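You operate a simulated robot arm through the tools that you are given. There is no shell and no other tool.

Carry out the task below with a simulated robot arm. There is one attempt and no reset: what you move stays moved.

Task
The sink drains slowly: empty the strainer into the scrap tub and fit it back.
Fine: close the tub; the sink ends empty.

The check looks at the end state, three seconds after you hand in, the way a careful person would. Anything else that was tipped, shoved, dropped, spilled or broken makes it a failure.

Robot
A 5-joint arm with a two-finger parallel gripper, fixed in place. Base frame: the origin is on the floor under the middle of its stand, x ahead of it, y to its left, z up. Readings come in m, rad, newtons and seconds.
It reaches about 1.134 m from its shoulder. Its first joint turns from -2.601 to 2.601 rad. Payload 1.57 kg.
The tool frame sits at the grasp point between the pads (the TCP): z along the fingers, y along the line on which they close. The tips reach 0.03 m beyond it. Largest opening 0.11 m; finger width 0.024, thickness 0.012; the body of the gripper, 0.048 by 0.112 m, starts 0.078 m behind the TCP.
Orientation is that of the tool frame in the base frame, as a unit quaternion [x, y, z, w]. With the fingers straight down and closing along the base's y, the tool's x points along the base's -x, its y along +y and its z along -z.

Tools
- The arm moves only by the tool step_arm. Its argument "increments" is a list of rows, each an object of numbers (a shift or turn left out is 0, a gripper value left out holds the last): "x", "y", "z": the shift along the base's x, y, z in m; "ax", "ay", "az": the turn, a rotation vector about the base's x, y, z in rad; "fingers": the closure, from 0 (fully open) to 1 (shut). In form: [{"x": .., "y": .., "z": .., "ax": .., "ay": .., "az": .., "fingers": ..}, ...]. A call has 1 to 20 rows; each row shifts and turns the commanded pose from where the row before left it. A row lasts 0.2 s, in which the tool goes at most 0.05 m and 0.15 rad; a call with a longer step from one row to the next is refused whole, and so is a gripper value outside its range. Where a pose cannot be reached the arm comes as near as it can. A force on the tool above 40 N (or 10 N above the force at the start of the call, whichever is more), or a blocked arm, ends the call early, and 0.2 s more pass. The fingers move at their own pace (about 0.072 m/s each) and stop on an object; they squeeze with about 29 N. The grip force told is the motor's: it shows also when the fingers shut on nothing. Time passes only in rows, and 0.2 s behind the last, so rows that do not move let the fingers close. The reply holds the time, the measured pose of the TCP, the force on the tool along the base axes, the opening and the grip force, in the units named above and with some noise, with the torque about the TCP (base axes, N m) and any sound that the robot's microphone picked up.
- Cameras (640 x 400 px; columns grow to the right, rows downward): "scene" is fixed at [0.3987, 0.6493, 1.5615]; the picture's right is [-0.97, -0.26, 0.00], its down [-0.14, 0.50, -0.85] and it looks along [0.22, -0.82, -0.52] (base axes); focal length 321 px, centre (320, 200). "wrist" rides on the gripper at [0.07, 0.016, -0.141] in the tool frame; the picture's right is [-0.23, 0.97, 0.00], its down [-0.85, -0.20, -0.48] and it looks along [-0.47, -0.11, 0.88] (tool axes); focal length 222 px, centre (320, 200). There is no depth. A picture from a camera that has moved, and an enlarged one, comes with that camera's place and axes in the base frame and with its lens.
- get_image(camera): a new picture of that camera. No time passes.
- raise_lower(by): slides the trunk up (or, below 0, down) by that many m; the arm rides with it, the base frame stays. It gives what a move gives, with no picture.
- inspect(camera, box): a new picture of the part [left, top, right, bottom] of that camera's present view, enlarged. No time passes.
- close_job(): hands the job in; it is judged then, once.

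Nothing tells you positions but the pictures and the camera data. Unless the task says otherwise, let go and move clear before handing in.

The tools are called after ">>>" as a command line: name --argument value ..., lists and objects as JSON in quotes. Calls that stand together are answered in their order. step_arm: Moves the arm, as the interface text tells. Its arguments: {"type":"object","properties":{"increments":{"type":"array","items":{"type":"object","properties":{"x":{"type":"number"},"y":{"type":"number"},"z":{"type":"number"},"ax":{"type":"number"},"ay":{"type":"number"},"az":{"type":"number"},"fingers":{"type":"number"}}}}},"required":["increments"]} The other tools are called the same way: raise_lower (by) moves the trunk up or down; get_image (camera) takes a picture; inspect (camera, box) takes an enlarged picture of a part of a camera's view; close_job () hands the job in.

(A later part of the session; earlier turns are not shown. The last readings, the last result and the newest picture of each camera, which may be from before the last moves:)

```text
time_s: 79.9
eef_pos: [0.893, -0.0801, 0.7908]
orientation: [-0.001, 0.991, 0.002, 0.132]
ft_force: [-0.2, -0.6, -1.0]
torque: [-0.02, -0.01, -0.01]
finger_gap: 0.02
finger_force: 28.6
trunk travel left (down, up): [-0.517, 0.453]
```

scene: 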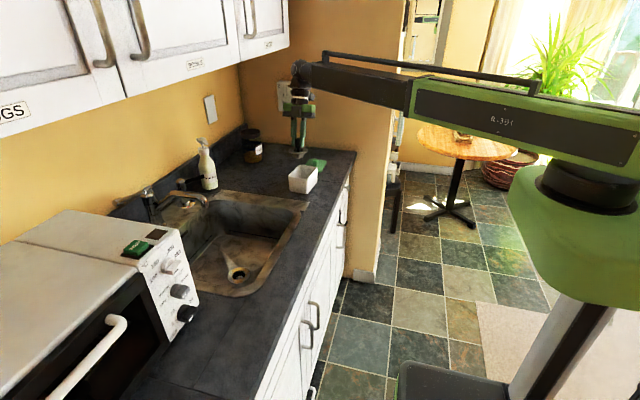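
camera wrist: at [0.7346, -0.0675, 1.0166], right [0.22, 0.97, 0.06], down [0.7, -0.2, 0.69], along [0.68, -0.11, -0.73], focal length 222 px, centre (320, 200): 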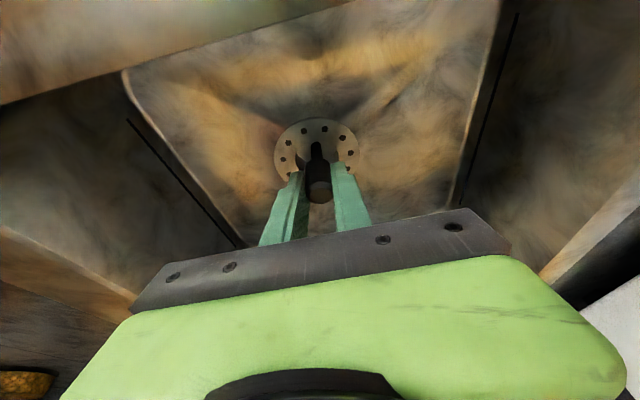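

No contact yet at that height. I'll continue in small steps.

>>> raise_lower --by -0.006

>>> inspect --camera "wrist" --box '[250, 80, 390, 210]'

>>> inspect --camera "scene" --box '[220, 230, 270, 290]'

```text
time_s: 80.5
eef_pos: [0.8926, -0.0803, 0.7867]
orientation: [-0.001, 0.991, 0.002, 0.132]
ft_force: [-1.1, 0.5, -1.6]
torque: [0.01, -0.03, 0.0]
finger_gap: 0.0203
finger_force: 29.4
trunk travel left (down, up): [-0.511, 0.459]
```

```text
3.08 times, centred on (320, 145) of wrist
camera zoom: at [0.7889, -0.0654, 0.9046], right [0.22, 0.97, 0.06], down [0.7, -0.2, 0.69], along [0.68, -0.11, -0.73], focal length 684 px, centre (320, 369)
```

zoom: 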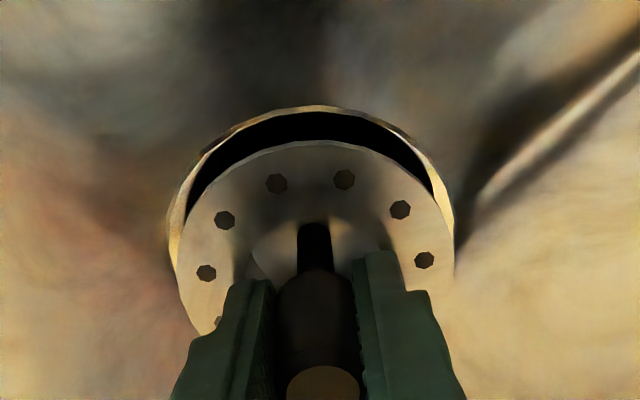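

```text
6.67 times, centred on (245, 260) of scene
camera zoom: at [0.3987, 0.6493, 1.5615], right [-0.97, -0.26, 0.0], down [-0.14, 0.5, -0.85], along [0.22, -0.82, -0.52], focal length 2138 px, centre (820, -200)
```

zoom: 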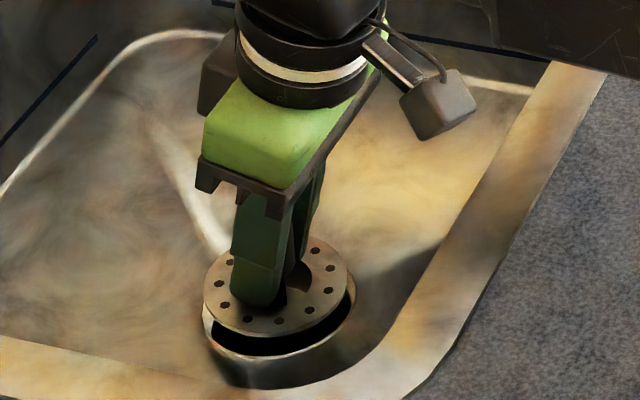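

It's passing the earlier contact height freely. I'll keep lowering.

>>> raise_lower --by -0.008

>>> raise_lower --by -0.005

```text
time_s: 81.0
eef_pos: [0.8917, -0.081, 0.7785]
orientation: [-0.001, 0.991, 0.002, 0.132]
ft_force: [-0.5, 0.3, -0.7]
torque: [-0.02, 0.01, 0.01]
finger_gap: 0.0203
finger_force: 28.8
trunk travel left (down, up): [-0.503, 0.467]
```

```text
time_s: 81.6
eef_pos: [0.8916, -0.0788, 0.7755]
orientation: [-0.001, 0.991, 0.001, 0.134]
ft_force: [8.2, 1.9, 30.2]
torque: [-0.45, 0.89, 0.05]
finger_gap: 0.0205
finger_force: 28.2
trunk travel left (down, up): [-0.498, 0.472]
```

There's 30 N of contact at the flange edge on the -x/-y side. I'll look.

>>> inspect --camera "wrist" --box '[250, 80, 390, 210]'

>>> inspect --camera "scene" --box '[220, 240, 260, 290]'

```text
3.08 times, centred on (320, 145) of wrist
camera zoom: at [0.7878, -0.065, 0.8936], right [0.22, 0.97, 0.06], down [0.7, -0.2, 0.69], along [0.68, -0.11, -0.72], focal length 684 px, centre (320, 369)
```

zoom: 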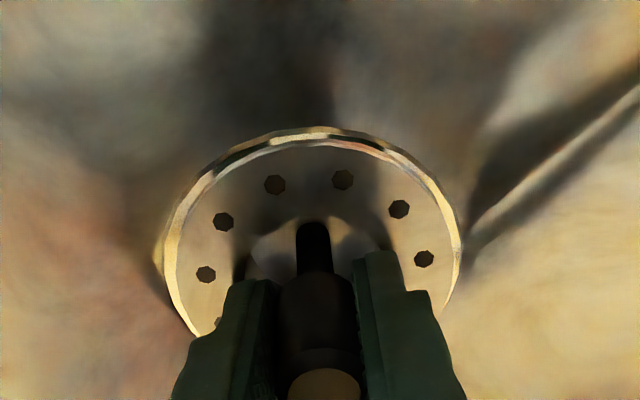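

```text
8.00 times, centred on (240, 265) of scene
camera zoom: at [0.3987, 0.6493, 1.5615], right [-0.97, -0.26, 0.0], down [-0.14, 0.5, -0.85], along [0.22, -0.82, -0.52], focal length 2566 px, centre (960, -320)
```

zoom: 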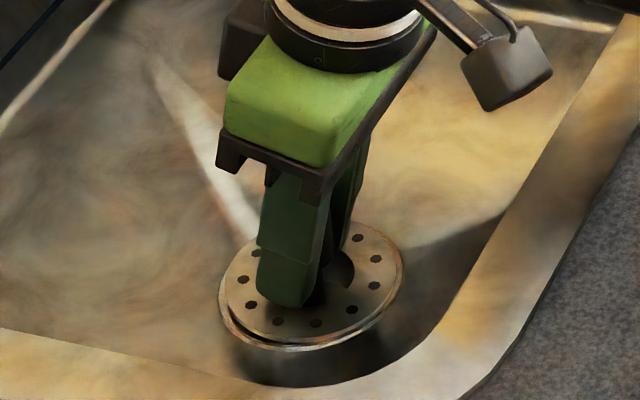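

The flange now sits concentric inside the drain ring. I'll relieve the pressure slightly and release.

>>> raise_lower --by 0.002

>>> step_arm --increments '[{"fingers": 0.7}, {"fingers": 0.6}, {"fingers": 0.5}, {"fingers": 0.4}, {}]'

>>> inspect --camera "wrist" --box '[220, 80, 420, 220]'

>>> inspect --camera "scene" --box '[220, 240, 260, 290]'

```text
time_s: 82.1
eef_pos: [0.892, -0.0801, 0.7761]
orientation: [0.0, 0.991, 0.001, 0.132]
ft_force: [1.2, 0.6, 11.0]
torque: [-0.12, 0.39, -0.05]
finger_gap: 0.0203
finger_force: 28.6
trunk travel left (down, up): [-0.5, 0.47]
```

```text
time_s: 83.3
eef_pos: [0.8917, -0.0808, 0.7751]
orientation: [-0.002, 0.991, 0.001, 0.132]
ft_force: [0.0, 0.6, -0.3]
torque: [0.0, 0.0, 0.04]
finger_gap: 0.0662
finger_force: 0.1
trunk travel left (down, up): [-0.5, 0.47]
```

```text
2.86 times, centred on (320, 150) of wrist
camera zoom: at [0.7889, -0.0655, 0.8936], right [0.22, 0.97, 0.06], down [0.7, -0.2, 0.69], along [0.68, -0.11, -0.73], focal length 635 px, centre (320, 343)
```

zoom: 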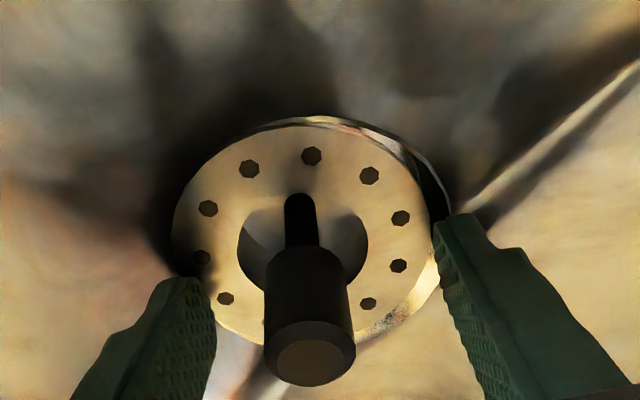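

```text
8.00 times, centred on (240, 265) of scene
camera zoom: at [0.3987, 0.6493, 1.5615], right [-0.97, -0.26, 0.0], down [-0.14, 0.5, -0.85], along [0.22, -0.82, -0.52], focal length 2566 px, centre (960, -320)
```

zoom: 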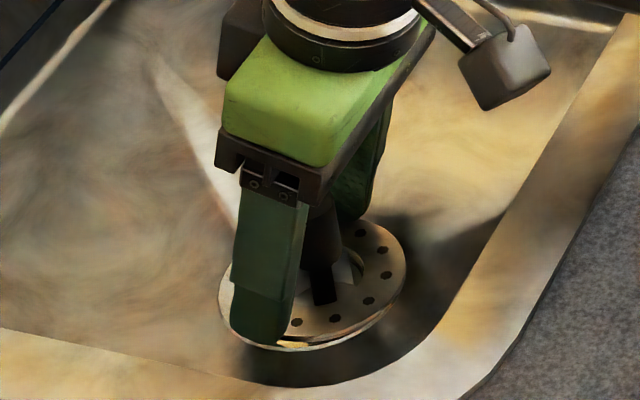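

After release the strainer shifted slightly. I'll open fully, back off upward and inspect how it sits.

>>> step_arm --increments '[{"fingers": 0.2}, {"fingers": 0}, {}]'

>>> raise_lower --by 0.06

>>> get_image --camera "wrist"

>>> inspect --camera "wrist" --box '[240, 90, 400, 200]'

>>> inspect --camera "scene" --box '[210, 235, 266, 290]'

```text
time_s: 84.1
eef_pos: [0.8922, -0.0803, 0.7749]
orientation: [-0.001, 0.991, 0.001, 0.133]
ft_force: [0.2, -0.9, 0.0]
torque: [0.01, -0.01, 0.0]
finger_gap: 0.1101
finger_force: 0.0
trunk travel left (down, up): [-0.5, 0.47]
```

```text
time_s: 85.1
eef_pos: [0.8925, -0.0805, 0.8359]
orientation: [-0.001, 0.991, 0.002, 0.132]
ft_force: [0.4, 0.1, 0.1]
torque: [-0.02, 0.01, 0.03]
finger_gap: 0.1102
finger_force: 0.2
trunk travel left (down, up): [-0.56, 0.41]
```

```text
taken
camera wrist: at [0.789, -0.0654, 0.9536], right [0.22, 0.97, 0.06], down [0.7, -0.2, 0.69], along [0.68, -0.11, -0.73], focal length 222 px, centre (320, 200)
```

wrist: 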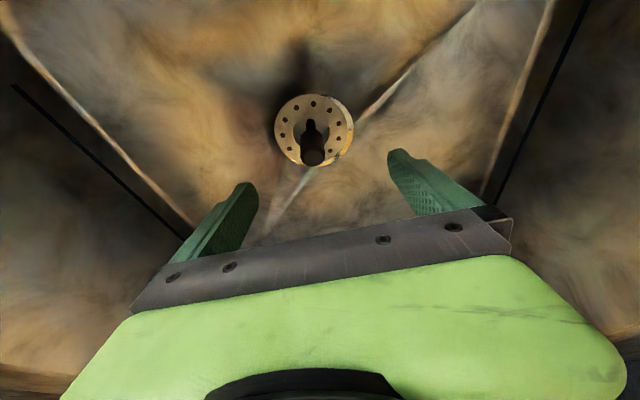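

```text
3.64 times, centred on (320, 145) of wrist
camera zoom: at [0.789, -0.0654, 0.9536], right [0.22, 0.97, 0.06], down [0.7, -0.2, 0.69], along [0.68, -0.11, -0.73], focal length 808 px, centre (320, 400)
```

zoom: 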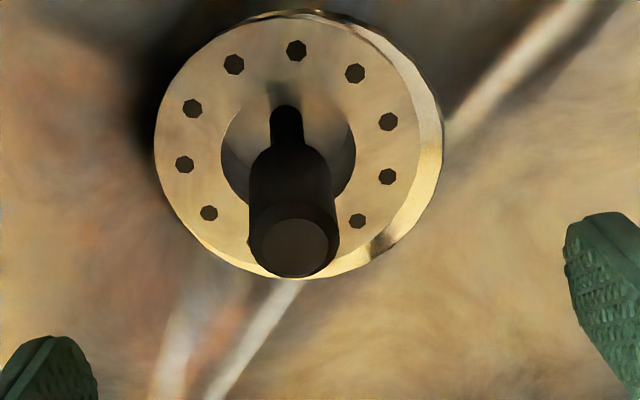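

```text
7.27 times, centred on (238, 262) of scene
camera zoom: at [0.3987, 0.6493, 1.5615], right [-0.97, -0.26, 0.0], down [-0.14, 0.5, -0.85], along [0.22, -0.82, -0.52], focal length 2333 px, centre (916, -254)
```

zoom: 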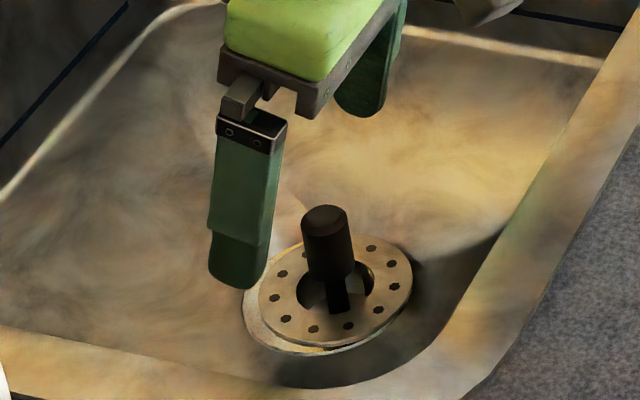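

>>> inspect --camera "scene" --box '[222, 252, 254, 282]'

>>> inspect --camera "wrist" --box '[270, 90, 360, 172]'

```text
13.33 times, centred on (238, 267) of scene
camera zoom: at [0.3987, 0.6493, 1.5615], right [-0.97, -0.26, 0.0], down [-0.14, 0.5, -0.85], along [0.22, -0.82, -0.52], focal length 4277 px, centre (1413, -693)
```

zoom: 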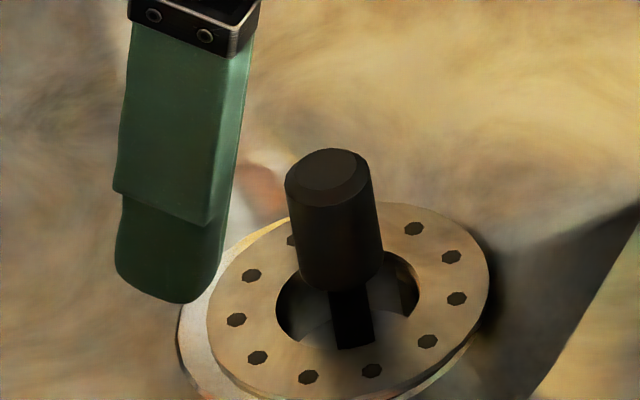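

```text
4.88 times, centred on (315, 131) of wrist
camera zoom: at [0.789, -0.0654, 0.9536], right [0.22, 0.97, 0.06], down [0.7, -0.2, 0.69], along [0.68, -0.11, -0.73], focal length 1084 px, centre (344, 537)
```

zoom: 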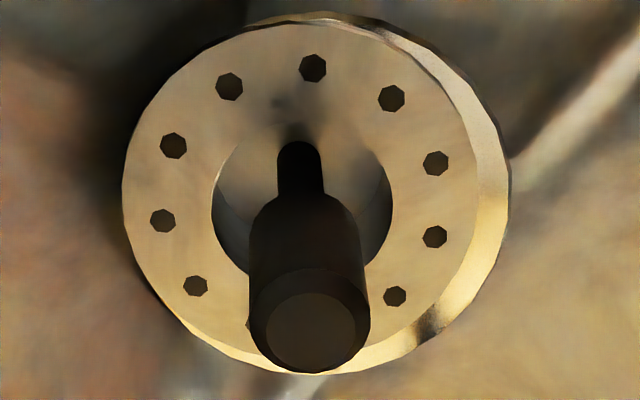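

The strainer is level but offset a few mm toward -x/-y, riding on the ring edge. I'll re-grip the knob, lift it slightly, shift it to the drain centre and set it down again.

>>> step_arm --increments '[{"x": -0.002, "y": -0.002, "fingers": 0}, {}, {}]'

>>> raise_lower --by -0.052

>>> inspect --camera "wrist" --box '[220, 90, 420, 220]'

```text
time_s: 85.9
eef_pos: [0.8901, -0.0822, 0.8343]
orientation: [-0.001, 0.991, 0.002, 0.132]
ft_force: [0.0, 0.4, -0.1]
torque: [0.02, 0.0, 0.01]
finger_gap: 0.1098
finger_force: 0.0
trunk travel left (down, up): [-0.56, 0.41]
```

```text
time_s: 86.8
eef_pos: [0.8917, -0.0834, 0.7813]
orientation: [-0.002, 0.991, 0.001, 0.133]
ft_force: [0.2, 0.7, -0.4]
torque: [-0.03, 0.01, 0.02]
finger_gap: 0.1097
finger_force: 0.0
trunk travel left (down, up): [-0.508, 0.462]
```

```text
3.08 times, centred on (320, 155) of wrist
camera zoom: at [0.7875, -0.0677, 0.9016], right [0.22, 0.97, 0.06], down [0.7, -0.2, 0.69], along [0.68, -0.11, -0.73], focal length 684 px, centre (320, 338)
```

zoom: 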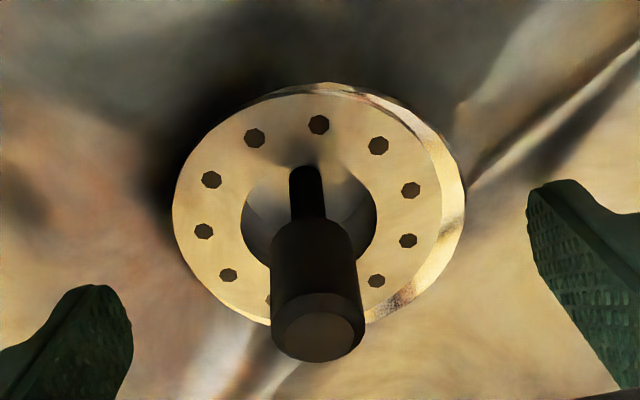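

>>> step_arm --increments '[{"fingers": 0.4}, {"fingers": 0.7}, {"fingers": 1}, {"fingers": 1}, {"fingers": 1}, {"fingers": 1}]'

>>> inspect --camera "wrist" --box '[220, 90, 420, 220]'

>>> inspect --camera "scene" --box '[210, 235, 266, 290]'

```text
time_s: 88.2
eef_pos: [0.8906, -0.0828, 0.783]
orientation: [0.0, 0.991, 0.001, 0.132]
ft_force: [1.0, -1.1, 2.0]
torque: [-0.09, -0.05, 0.0]
finger_gap: 0.0202
finger_force: 29.3
trunk travel left (down, up): [-0.508, 0.462]
```

```text
3.08 times, centred on (320, 155) of wrist
camera zoom: at [0.7875, -0.0677, 0.9017], right [0.22, 0.97, 0.06], down [0.7, -0.2, 0.69], along [0.68, -0.11, -0.73], focal length 684 px, centre (320, 338)
```

zoom: 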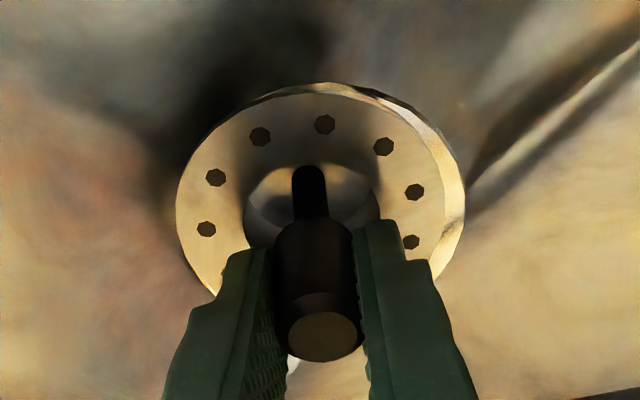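

```text
7.27 times, centred on (238, 262) of scene
camera zoom: at [0.3987, 0.6493, 1.5615], right [-0.97, -0.26, 0.0], down [-0.14, 0.5, -0.85], along [0.22, -0.82, -0.52], focal length 2333 px, centre (916, -254)
```

zoom: 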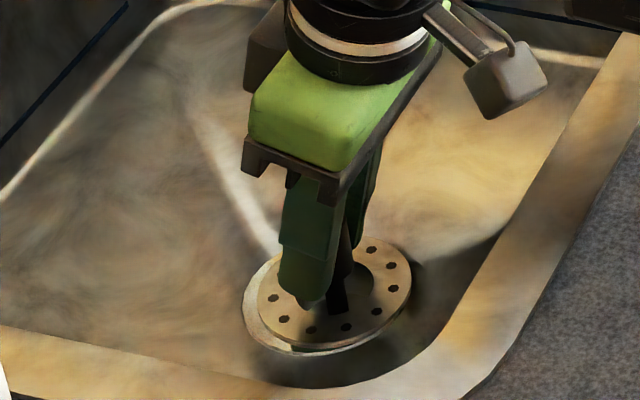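

>>> raise_lower --by 0.012

>>> inspect --camera "wrist" --box '[220, 90, 420, 220]'

>>> inspect --camera "scene" --box '[222, 245, 258, 285]'

```text
time_s: 88.8
eef_pos: [0.8914, -0.082, 0.7952]
orientation: [-0.001, 0.991, 0.0, 0.132]
ft_force: [0.3, 0.2, -0.6]
torque: [-0.03, 0.02, 0.03]
finger_gap: 0.0204
finger_force: 28.8
trunk travel left (down, up): [-0.52, 0.45]
```

```text
3.08 times, centred on (320, 155) of wrist
camera zoom: at [0.7877, -0.0676, 0.9136], right [0.22, 0.97, 0.06], down [0.7, -0.2, 0.69], along [0.68, -0.11, -0.73], focal length 684 px, centre (320, 338)
```

zoom: 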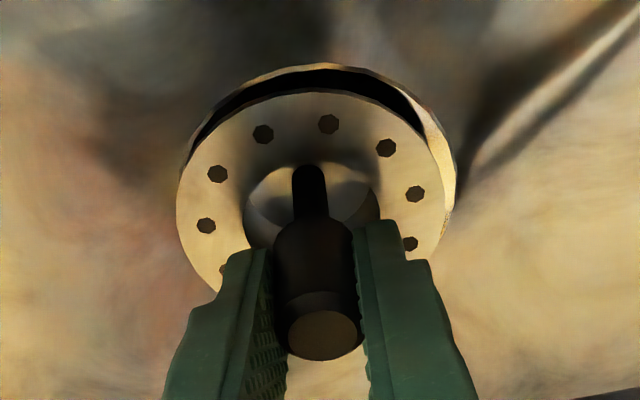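

```text
10.00 times, centred on (240, 265) of scene
camera zoom: at [0.3987, 0.6493, 1.5615], right [-0.97, -0.26, 0.0], down [-0.14, 0.5, -0.85], along [0.22, -0.82, -0.52], focal length 3208 px, centre (1120, -450)
```

zoom: 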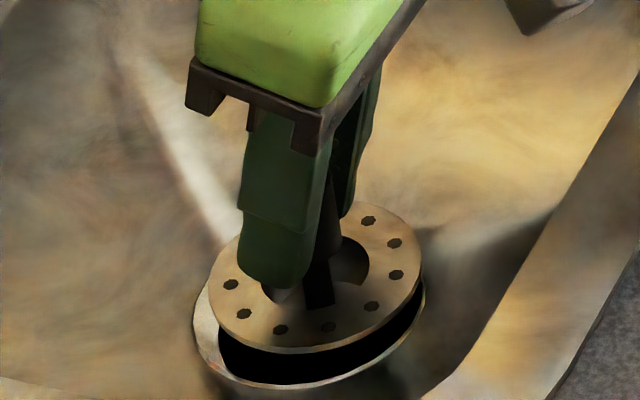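

The flange needs about +4.4 mm in x and +1.5 mm in y. I'll apply that and re-check.

>>> step_arm --increments '[{"x": 0.0042, "y": 0.0014, "fingers": 1}, {}, {}]'

>>> inspect --camera "wrist" --box '[220, 90, 420, 220]'

>>> inspect --camera "scene" --box '[222, 245, 258, 285]'

```text
time_s: 89.6
eef_pos: [0.8955, -0.0804, 0.7949]
orientation: [0.0, 0.991, 0.001, 0.132]
ft_force: [-0.7, 0.0, -1.2]
torque: [0.0, 0.0, -0.02]
finger_gap: 0.0204
finger_force: 29.2
trunk travel left (down, up): [-0.52, 0.45]
```

```text
3.08 times, centred on (320, 155) of wrist
camera zoom: at [0.7923, -0.0657, 0.9136], right [0.22, 0.97, 0.06], down [0.7, -0.2, 0.69], along [0.68, -0.11, -0.73], focal length 684 px, centre (320, 338)
```

zoom: 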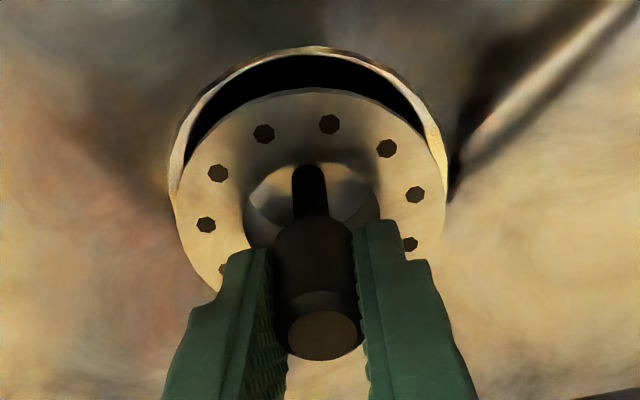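

```text
10.00 times, centred on (240, 265) of scene
camera zoom: at [0.3987, 0.6493, 1.5615], right [-0.97, -0.26, 0.0], down [-0.14, 0.5, -0.85], along [0.22, -0.82, -0.52], focal length 3208 px, centre (1120, -450)
```

zoom: 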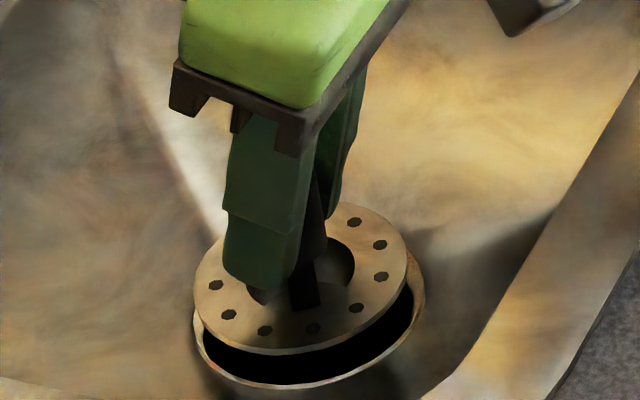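

>>> step_arm --increments '[{"x": -0.0007, "fingers": 1}, {}]'

>>> raise_lower --by -0.008

>>> raise_lower --by -0.004

>>> inspect --camera "wrist" --box '[220, 90, 420, 220]'

>>> inspect --camera "scene" --box '[222, 245, 258, 285]'

```text
time_s: 90.2
eef_pos: [0.8942, -0.0798, 0.7942]
orientation: [0.0, 0.991, 0.001, 0.133]
ft_force: [0.5, -0.4, -0.8]
torque: [-0.02, 0.01, 0.02]
finger_gap: 0.0205
finger_force: 28.5
trunk travel left (down, up): [-0.52, 0.45]
```

```text
time_s: 90.8
eef_pos: [0.8964, -0.0807, 0.7874]
orientation: [-0.001, 0.991, 0.001, 0.132]
ft_force: [0.2, -0.8, -0.4]
torque: [-0.01, -0.02, -0.01]
finger_gap: 0.0204
finger_force: 29.0
trunk travel left (down, up): [-0.512, 0.458]
```

```text
time_s: 91.3
eef_pos: [0.8957, -0.0817, 0.7843]
orientation: [-0.002, 0.991, 0.002, 0.132]
ft_force: [1.9, 0.1, 4.7]
torque: [-0.13, 0.08, 0.05]
finger_gap: 0.0204
finger_force: 29.6
trunk travel left (down, up): [-0.508, 0.462]
```

```text
3.08 times, centred on (320, 155) of wrist
camera zoom: at [0.7915, -0.0661, 0.902], right [0.22, 0.97, 0.06], down [0.7, -0.2, 0.69], along [0.68, -0.11, -0.73], focal length 684 px, centre (320, 338)
```

zoom: 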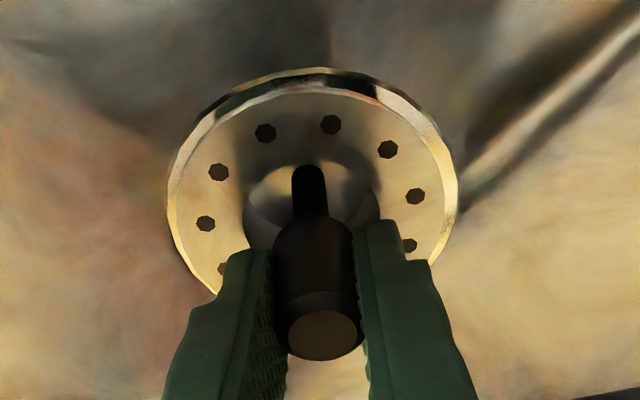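

```text
10.00 times, centred on (240, 265) of scene
camera zoom: at [0.3987, 0.6493, 1.5615], right [-0.97, -0.26, 0.0], down [-0.14, 0.5, -0.85], along [0.22, -0.82, -0.52], focal length 3208 px, centre (1120, -450)
```

zoom: 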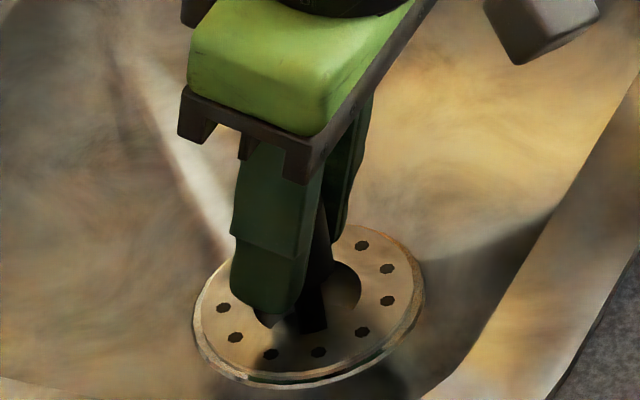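

The flange has dropped concentrically into the ring with a light 5 N contact. I'll press a little further to confirm.

>>> raise_lower --by -0.002

>>> inspect --camera "scene" --box '[222, 250, 254, 285]'

```text
time_s: 91.9
eef_pos: [0.894, -0.0814, 0.7831]
orientation: [0.0, 0.991, 0.001, 0.134]
ft_force: [7.5, -0.5, 23.6]
torque: [-0.23, -0.24, 0.2]
finger_gap: 0.0207
finger_force: 28.9
trunk travel left (down, up): [-0.506, 0.464]
```

```text
11.43 times, centred on (238, 268) of scene
camera zoom: at [0.3987, 0.6493, 1.5615], right [-0.97, -0.26, 0.0], down [-0.14, 0.5, -0.85], along [0.22, -0.82, -0.52], focal length 3666 px, centre (1257, -571)
```

zoom: 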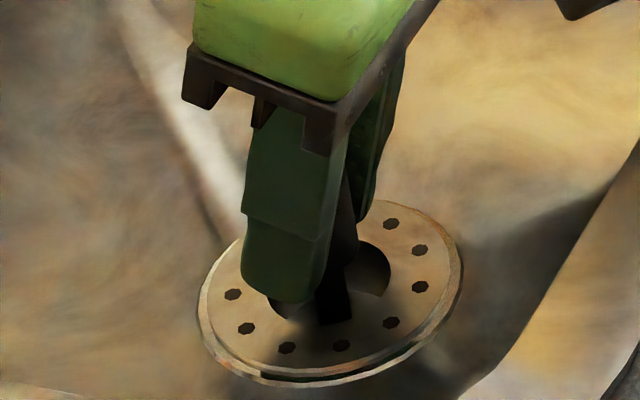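

The contact is now central, so it's seated. I'll relieve the load and release carefully.

>>> raise_lower --by 0.0015

>>> step_arm --increments '[{"fingers": 0.78}, {"fingers": 0.74}, {"fingers": 0.7}, {"fingers": 0.65}, {"fingers": 0.6}, {}]'

>>> inspect --camera "wrist" --box '[220, 90, 420, 220]'

>>> inspect --camera "scene" --box '[222, 250, 254, 285]'

```text
time_s: 92.4
eef_pos: [0.8934, -0.082, 0.783]
orientation: [-0.001, 0.991, 0.001, 0.132]
ft_force: [2.1, -0.3, 7.5]
torque: [-0.11, -0.32, 0.06]
finger_gap: 0.0203
finger_force: 28.7
trunk travel left (down, up): [-0.507, 0.463]
```

```text
time_s: 93.8
eef_pos: [0.8947, -0.0816, 0.7821]
orientation: [-0.001, 0.991, 0.001, 0.132]
ft_force: [-0.1, 0.8, 0.6]
torque: [0.0, 0.04, -0.02]
finger_gap: 0.044
finger_force: 0.1
trunk travel left (down, up): [-0.507, 0.463]
```

```text
3.08 times, centred on (320, 155) of wrist
camera zoom: at [0.7917, -0.0662, 0.9011], right [0.22, 0.97, 0.06], down [0.7, -0.2, 0.69], along [0.68, -0.11, -0.73], focal length 684 px, centre (320, 338)
```

zoom: 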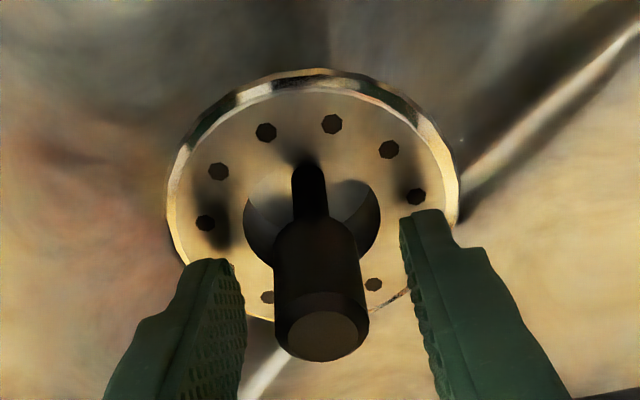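

```text
11.43 times, centred on (238, 268) of scene
camera zoom: at [0.3987, 0.6493, 1.5615], right [-0.97, -0.26, 0.0], down [-0.14, 0.5, -0.85], along [0.22, -0.82, -0.52], focal length 3666 px, centre (1257, -571)
```

zoom: 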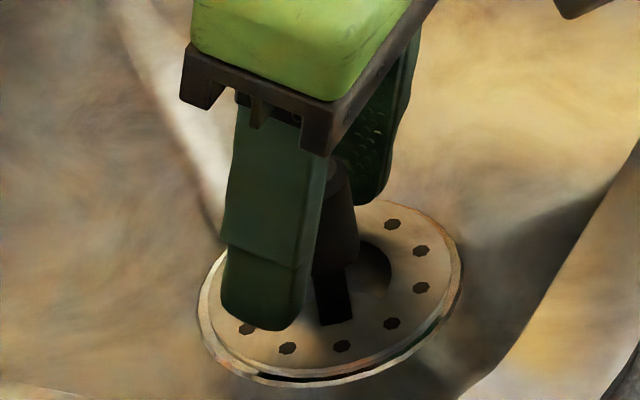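

The strainer stayed put, concentric in its ring. I'll open fully, back off and inspect.

>>> step_arm --increments '[{"fingers": 0.4}, {"fingers": 0.2}, {"fingers": 0}, {}]'

>>> raise_lower --by 0.1

>>> step_arm --increments '[{"x": -0.03, "fingers": 0}, {"x": -0.03}, {}]'

>>> inspect --camera "wrist" --box '[240, 90, 400, 200]'

>>> inspect --camera "scene" --box '[222, 250, 254, 285]'

```text
time_s: 94.8
eef_pos: [0.8959, -0.0807, 0.7826]
orientation: [-0.001, 0.991, 0.001, 0.132]
ft_force: [-0.4, -0.1, 0.4]
torque: [0.01, 0.01, -0.01]
finger_gap: 0.1101
finger_force: 0.1
trunk travel left (down, up): [-0.507, 0.463]
```

```text
time_s: 96.1
eef_pos: [0.8952, -0.0816, 0.8833]
orientation: [-0.002, 0.991, 0.001, 0.132]
ft_force: [-0.5, -0.3, -0.9]
torque: [-0.02, -0.01, -0.04]
finger_gap: 0.1103
finger_force: 0.1
trunk travel left (down, up): [-0.607, 0.363]
```

```text
time_s: 96.9
eef_pos: [0.836, -0.0817, 0.8822]
orientation: [-0.001, 0.991, 0.0, 0.132]
ft_force: [0.1, 0.8, -0.5]
torque: [0.0, 0.01, -0.01]
finger_gap: 0.1098
finger_force: 0.1
trunk travel left (down, up): [-0.607, 0.363]
```

```text
3.64 times, centred on (320, 145) of wrist
camera zoom: at [0.7321, -0.0665, 1.0011], right [0.22, 0.97, 0.06], down [0.7, -0.2, 0.68], along [0.68, -0.11, -0.73], focal length 808 px, centre (320, 400)
```

zoom: 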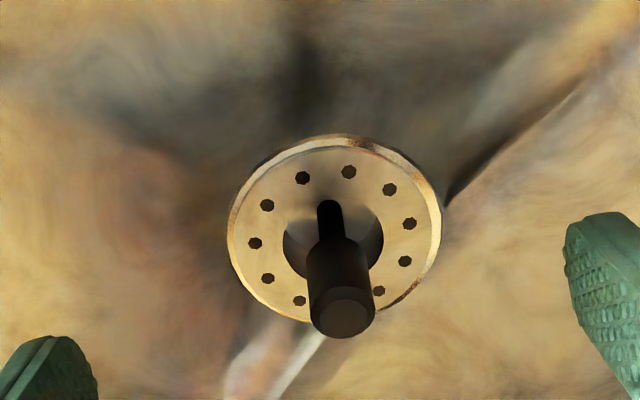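

```text
11.43 times, centred on (238, 268) of scene
camera zoom: at [0.3987, 0.6493, 1.5615], right [-0.97, -0.26, 0.0], down [-0.14, 0.5, -0.85], along [0.22, -0.82, -0.52], focal length 3666 px, centre (1257, -571)
```

zoom: 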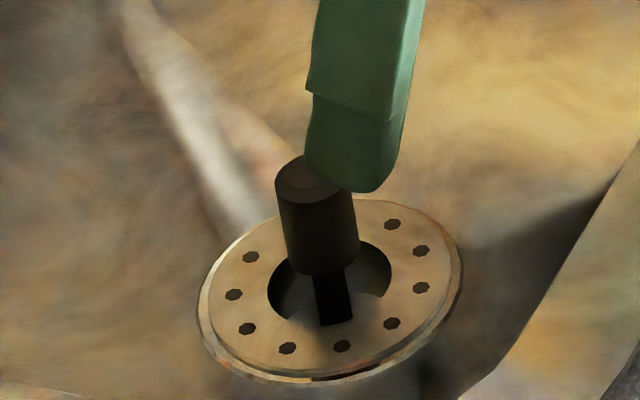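

The strainer is upright, flush and empty in its seat, and the sink is dry. Now the lid: I'll rise, straighten the tool and move over toward the lid.

>>> raise_lower --by 0.25

>>> step_arm --increments '[{"ay": 0.132, "z": -0.006, "fingers": 0}, {"ay": 0.132, "z": -0.002}, {"x": -0.0048, "y": -0.0449}, {"x": -0.0048, "y": -0.0449}, {"x": -0.0048, "y": -0.0449}, {"x": -0.0048, "y": -0.0449}, {"x": -0.0048, "y": -0.0449}, {"x": -0.0048, "y": -0.0449}, {"x": -0.0048, "y": -0.0449}, {"x": -0.0048, "y": -0.0449}, {"x": -0.0048, "y": -0.0449}, {"x": -0.0048, "y": -0.0449}, {}]'

>>> get_image --camera "wrist"

>>> get_image --camera "scene"

```text
time_s: 99.5
eef_pos: [0.8352, -0.0814, 1.1313]
orientation: [-0.001, 0.991, 0.001, 0.132]
ft_force: [0.2, 0.2, -0.6]
torque: [0.0, 0.01, 0.04]
finger_gap: 0.1099
finger_force: 0.0
trunk travel left (down, up): [-0.857, 0.113]
```

```text
time_s: 102.3
eef_pos: [0.776, -0.5267, 1.1248]
orientation: [0.0, 1.0, 0.001, 0.001]
ft_force: [-0.6, 1.5, -0.5]
torque: [0.01, 0.03, 0.01]
finger_gap: 0.1101
finger_force: 0.0
out of reach, approached as far as the arm can: row 6, 9, 12
trunk travel left (down, up): [-0.857, 0.113]
```

```text
taken
camera wrist: at [0.7066, -0.5115, 1.2657], right [0.23, 0.97, 0.0], down [0.85, -0.2, 0.48], along [0.47, -0.11, -0.88], focal length 222 px, centre (320, 200)
```

wrist: 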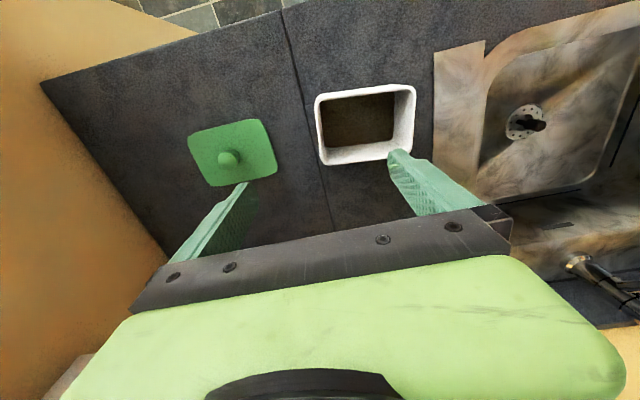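

```text
taken
```

scene: 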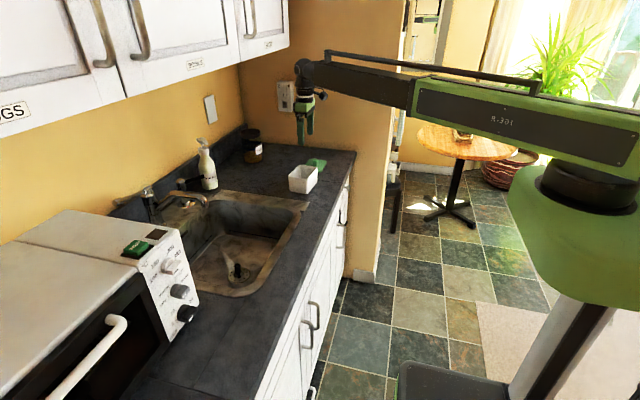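

>>> inspect --camera "wrist" --box '[170, 70, 430, 220]'

>>> step_arm --increments '[{"y": -0.035}, {"y": -0.035}, {"y": -0.035}, {"y": -0.035}, {}]'

>>> get_image --camera "wrist"

```text
2.46 times, centred on (300, 145) of wrist
camera zoom: at [0.7066, -0.5115, 1.2657], right [0.23, 0.97, 0.0], down [0.85, -0.2, 0.48], along [0.47, -0.11, -0.88], focal length 547 px, centre (369, 335)
```

zoom: 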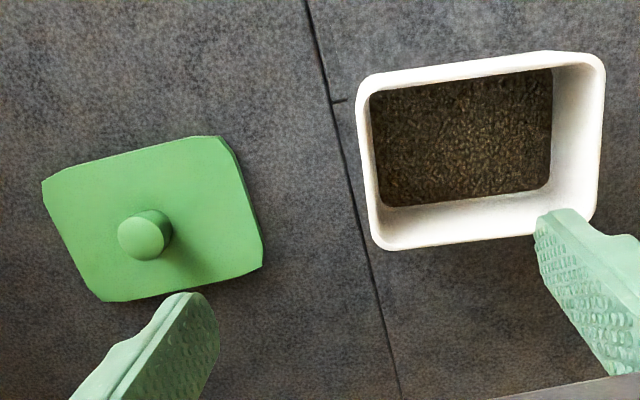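

```text
time_s: 103.5
eef_pos: [0.7103, -0.6052, 1.1244]
orientation: [-0.001, 1.0, 0.001, 0.001]
ft_force: [-0.9, -0.3, 0.9]
torque: [0.0, -0.02, -0.04]
finger_gap: 0.11
finger_force: 0.1
out of reach, approached as far as the arm can: row 1, 2, 3, 4
trunk travel left (down, up): [-0.857, 0.113]
```

```text
taken
camera wrist: at [0.6417, -0.5906, 1.2658], right [0.23, 0.97, 0.0], down [0.85, -0.2, 0.48], along [0.47, -0.11, -0.88], focal length 222 px, centre (320, 200)
```

wrist: 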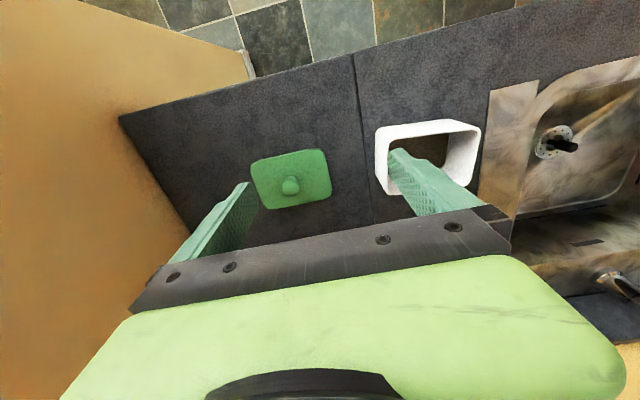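

Straight-down reach ends at about 0.93 m, and the lid knob is at ~1.02 m (0.779, -0.671). I'll lean the tool ~25° outward along the radial direction to grip it.

>>> step_arm --increments '[{"az": -0.142, "fingers": 0}, {"az": -0.142}, {"az": -0.142}, {"az": -0.142}, {"az": -0.142}, {"ax": -0.0948, "ay": -0.1102, "z": 0.0025}, {"ax": -0.0948, "ay": -0.1102, "z": 0.0075}, {"ax": -0.0948, "ay": -0.1102, "z": 0.0122}, {"x": 0.016, "y": -0.0155}, {"x": 0.016, "y": -0.0155}, {"x": 0.016, "y": -0.0155}, {"x": 0.016, "y": -0.0155}, {}]'

>>> get_image --camera "wrist"

>>> get_image --camera "scene"

```text
time_s: 106.3
eef_pos: [0.7757, -0.6667, 1.147]
orientation: [0.339, 0.916, -0.075, 0.204]
ft_force: [-0.1, -0.3, -0.1]
torque: [-0.02, 0.02, -0.04]
finger_gap: 0.1102
finger_force: 0.1
out of reach, approached as far as the arm can: row 5
trunk travel left (down, up): [-0.857, 0.113]
```

```text
taken
camera wrist: at [0.6936, -0.5753, 1.2457], right [0.79, 0.61, 0.1], down [0.3, -0.52, 0.8], along [0.53, -0.6, -0.6], focal length 222 px, centre (320, 200)
```

wrist: 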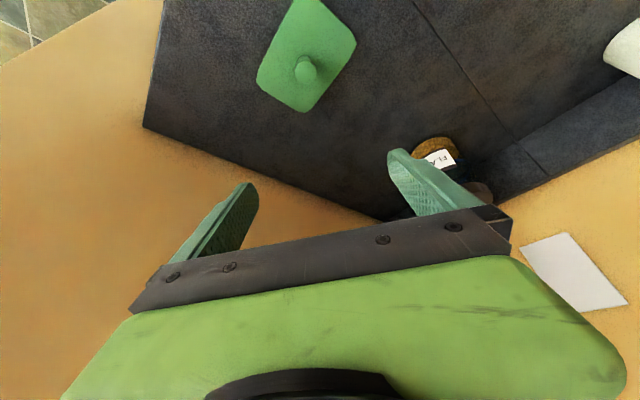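

```text
taken
```

scene: 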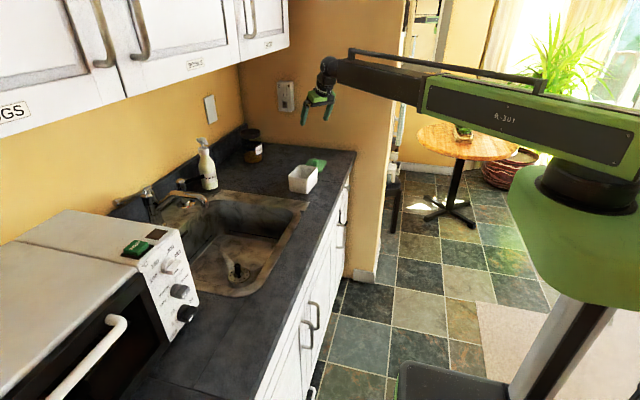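

>>> raise_lower --by -0.12

>>> get_image --camera "wrist"

>>> inspect --camera "scene" --box '[270, 115, 350, 200]'

```text
time_s: 107.8
eef_pos: [0.7759, -0.666, 1.0276]
orientation: [0.338, 0.916, -0.074, 0.204]
ft_force: [-0.8, 0.6, -0.8]
torque: [0.01, -0.01, -0.01]
finger_gap: 0.1099
finger_force: 0.1
trunk travel left (down, up): [-0.737, 0.233]
```

```text
taken
camera wrist: at [0.6936, -0.5753, 1.1256], right [0.79, 0.61, 0.1], down [0.3, -0.52, 0.8], along [0.53, -0.6, -0.6], focal length 222 px, centre (320, 200)
```

wrist: 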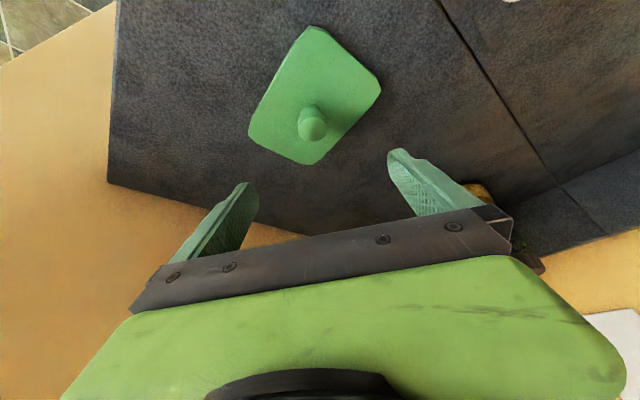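

```text
4.71 times, centred on (310, 158) of scene
camera zoom: at [0.3987, 0.6493, 1.5615], right [-0.97, -0.26, 0.0], down [-0.14, 0.5, -0.85], along [0.22, -0.82, -0.52], focal length 1510 px, centre (367, 400)
```

zoom: 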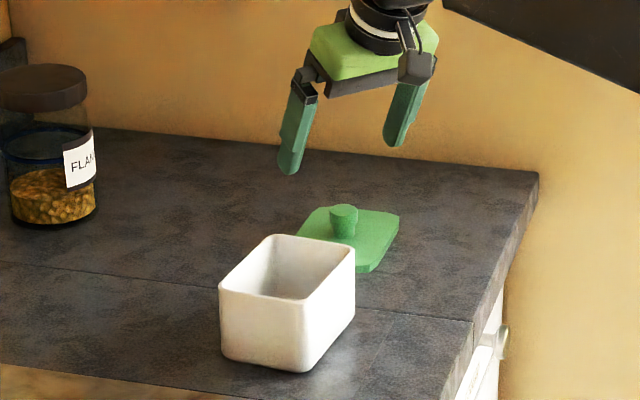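

>>> step_arm --increments '[{"x": -0.0015, "fingers": 0}, {}]'

>>> raise_lower --by -0.05

>>> get_image --camera "wrist"

>>> inspect --camera "scene" --box '[270, 115, 350, 200]'

```text
time_s: 108.4
eef_pos: [0.7745, -0.6668, 1.0264]
orientation: [0.338, 0.916, -0.074, 0.203]
ft_force: [-1.2, 0.5, 1.5]
torque: [-0.02, 0.02, 0.04]
finger_gap: 0.1099
finger_force: 0.1
trunk travel left (down, up): [-0.737, 0.233]
```

```text
time_s: 109.3
eef_pos: [0.7754, -0.6669, 0.9762]
orientation: [0.338, 0.916, -0.074, 0.204]
ft_force: [-0.4, 0.1, 0.4]
torque: [-0.04, 0.01, -0.06]
finger_gap: 0.11
finger_force: 0.1
trunk travel left (down, up): [-0.687, 0.283]
```

```text
taken
camera wrist: at [0.6927, -0.5751, 1.0756], right [0.79, 0.61, 0.1], down [0.3, -0.53, 0.79], along [0.53, -0.6, -0.6], focal length 222 px, centre (320, 200)
```

wrist: 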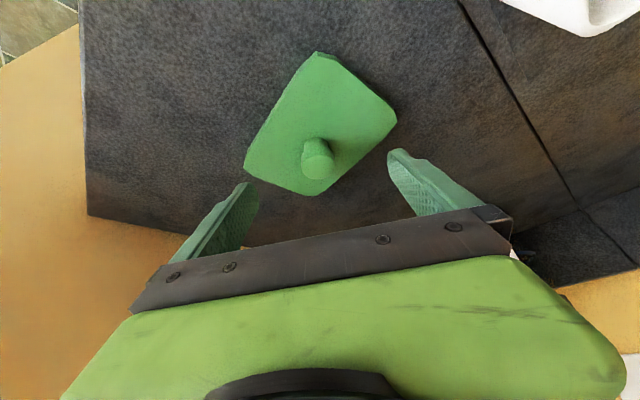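

```text
4.71 times, centred on (310, 158) of scene
camera zoom: at [0.3987, 0.6493, 1.5615], right [-0.97, -0.26, 0.0], down [-0.14, 0.5, -0.85], along [0.22, -0.82, -0.52], focal length 1510 px, centre (367, 400)
```

zoom: 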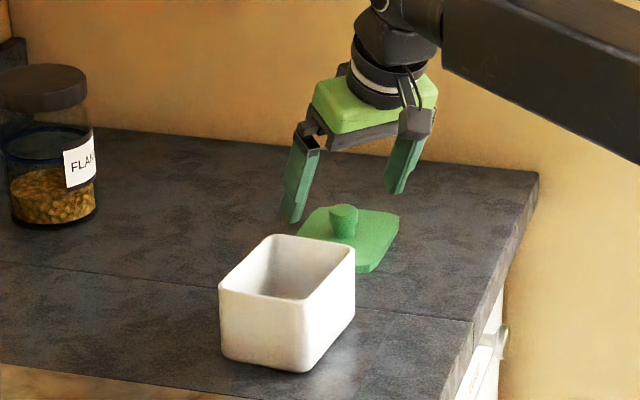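

>>> step_arm --increments '[{"x": -0.0035, "y": 0.003, "fingers": 0}, {}]'

>>> raise_lower --by -0.019

>>> inspect --camera "wrist" --box '[200, 60, 440, 230]'

>>> inspect --camera "scene" --box '[290, 130, 340, 180]'

```text
time_s: 109.9
eef_pos: [0.7719, -0.6642, 0.9764]
orientation: [0.338, 0.916, -0.073, 0.203]
ft_force: [0.5, 0.5, 0.6]
torque: [0.0, -0.05, 0.0]
finger_gap: 0.1099
finger_force: 0.0
trunk travel left (down, up): [-0.687, 0.283]
```

```text
time_s: 110.6
eef_pos: [0.7722, -0.6621, 0.9577]
orientation: [0.339, 0.916, -0.074, 0.204]
ft_force: [-0.4, 0.0, 1.1]
torque: [0.0, -0.02, -0.01]
finger_gap: 0.1098
finger_force: 0.1
trunk travel left (down, up): [-0.668, 0.302]
```

```text
2.35 times, centred on (320, 145) of wrist
camera zoom: at [0.6901, -0.572, 1.0566], right [0.79, 0.61, 0.1], down [0.3, -0.53, 0.79], along [0.53, -0.6, -0.6], focal length 523 px, centre (320, 329)
```

zoom: 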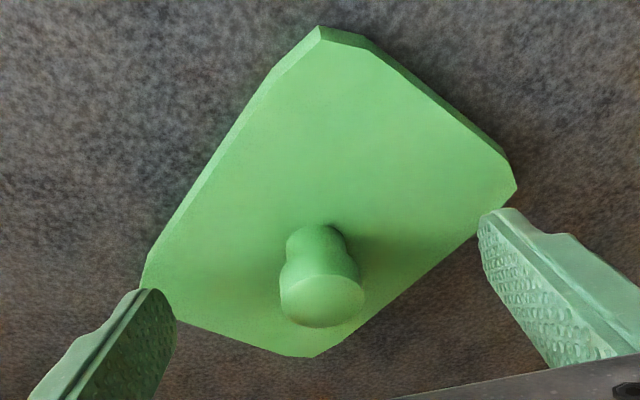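

```text
8.00 times, centred on (315, 155) of scene
camera zoom: at [0.3987, 0.6493, 1.5615], right [-0.97, -0.26, 0.0], down [-0.14, 0.5, -0.85], along [0.22, -0.82, -0.52], focal length 2566 px, centre (360, 560)
```

zoom: 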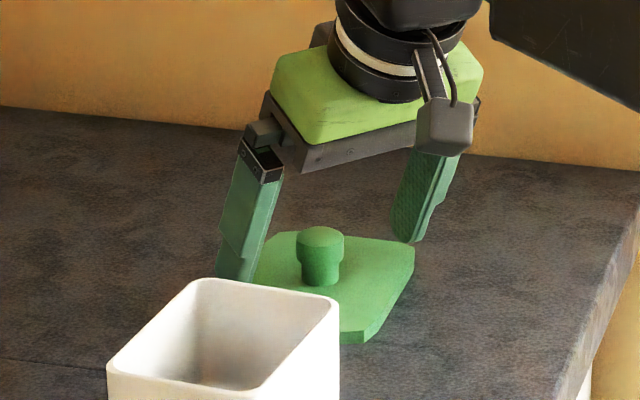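

The lid knob is centred between the fingers. I'll close on it.

>>> step_arm --increments '[{"fingers": 0.4}, {"fingers": 0.7}, {"fingers": 1}, {"fingers": 1}, {"fingers": 1}, {"fingers": 1}]'

>>> inspect --camera "wrist" --box '[200, 60, 440, 230]'

>>> inspect --camera "scene" --box '[290, 130, 340, 180]'

```text
time_s: 112.0
eef_pos: [0.7712, -0.6627, 0.9582]
orientation: [0.339, 0.916, -0.074, 0.203]
ft_force: [-0.3, -0.5, 0.5]
torque: [-0.1, 0.06, -0.04]
finger_gap: 0.0257
finger_force: 29.3
trunk travel left (down, up): [-0.668, 0.302]
```

```text
2.35 times, centred on (320, 145) of wrist
camera zoom: at [0.6901, -0.5719, 1.0567], right [0.79, 0.61, 0.1], down [0.3, -0.53, 0.79], along [0.53, -0.6, -0.6], focal length 523 px, centre (320, 329)
```

zoom: 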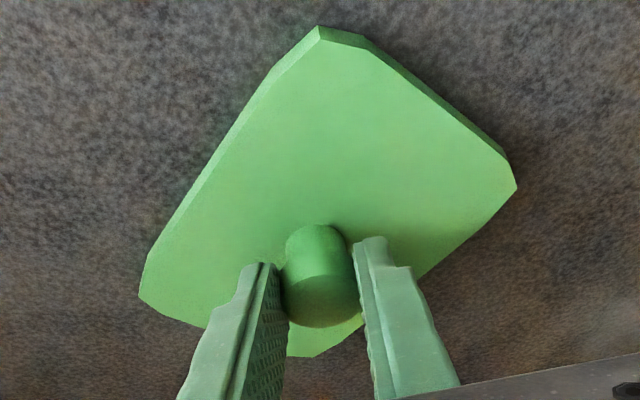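

```text
8.00 times, centred on (315, 155) of scene
camera zoom: at [0.3987, 0.6493, 1.5615], right [-0.97, -0.26, 0.0], down [-0.14, 0.5, -0.85], along [0.22, -0.82, -0.52], focal length 2566 px, centre (360, 560)
```

zoom: 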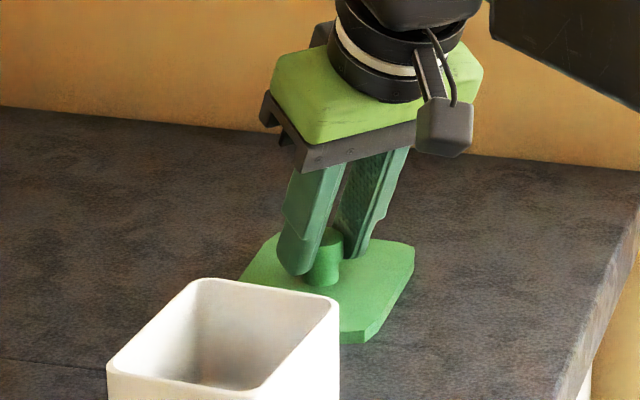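

Gripped at 26 mm. I'll lift a little and look at the lid.

>>> raise_lower --by 0.05

>>> inspect --camera "scene" --box '[280, 120, 344, 180]'

>>> get_image --camera "wrist"

```text
time_s: 112.9
eef_pos: [0.7715, -0.6636, 1.0078]
orientation: [0.339, 0.915, -0.074, 0.204]
ft_force: [0.9, -0.8, 0.2]
torque: [-0.01, 0.03, 0.0]
finger_gap: 0.0261
finger_force: 29.1
trunk travel left (down, up): [-0.718, 0.252]
```

```text
6.67 times, centred on (312, 150) of scene
camera zoom: at [0.3987, 0.6493, 1.5615], right [-0.97, -0.26, 0.0], down [-0.14, 0.5, -0.85], along [0.22, -0.82, -0.52], focal length 2138 px, centre (373, 533)
```

zoom: 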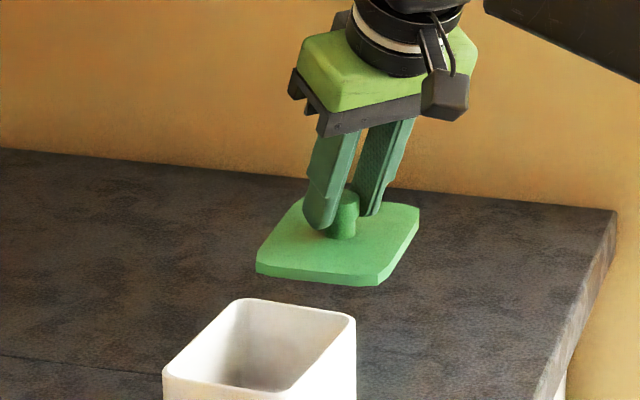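

```text
taken
camera wrist: at [0.6902, -0.5721, 1.1065], right [0.79, 0.61, 0.1], down [0.3, -0.53, 0.79], along [0.53, -0.6, -0.6], focal length 222 px, centre (320, 200)
```

wrist: 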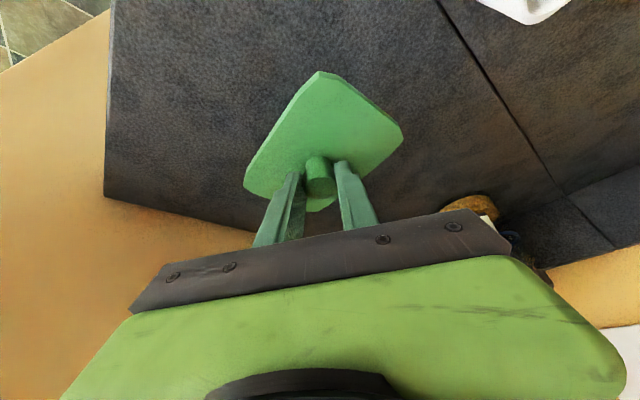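

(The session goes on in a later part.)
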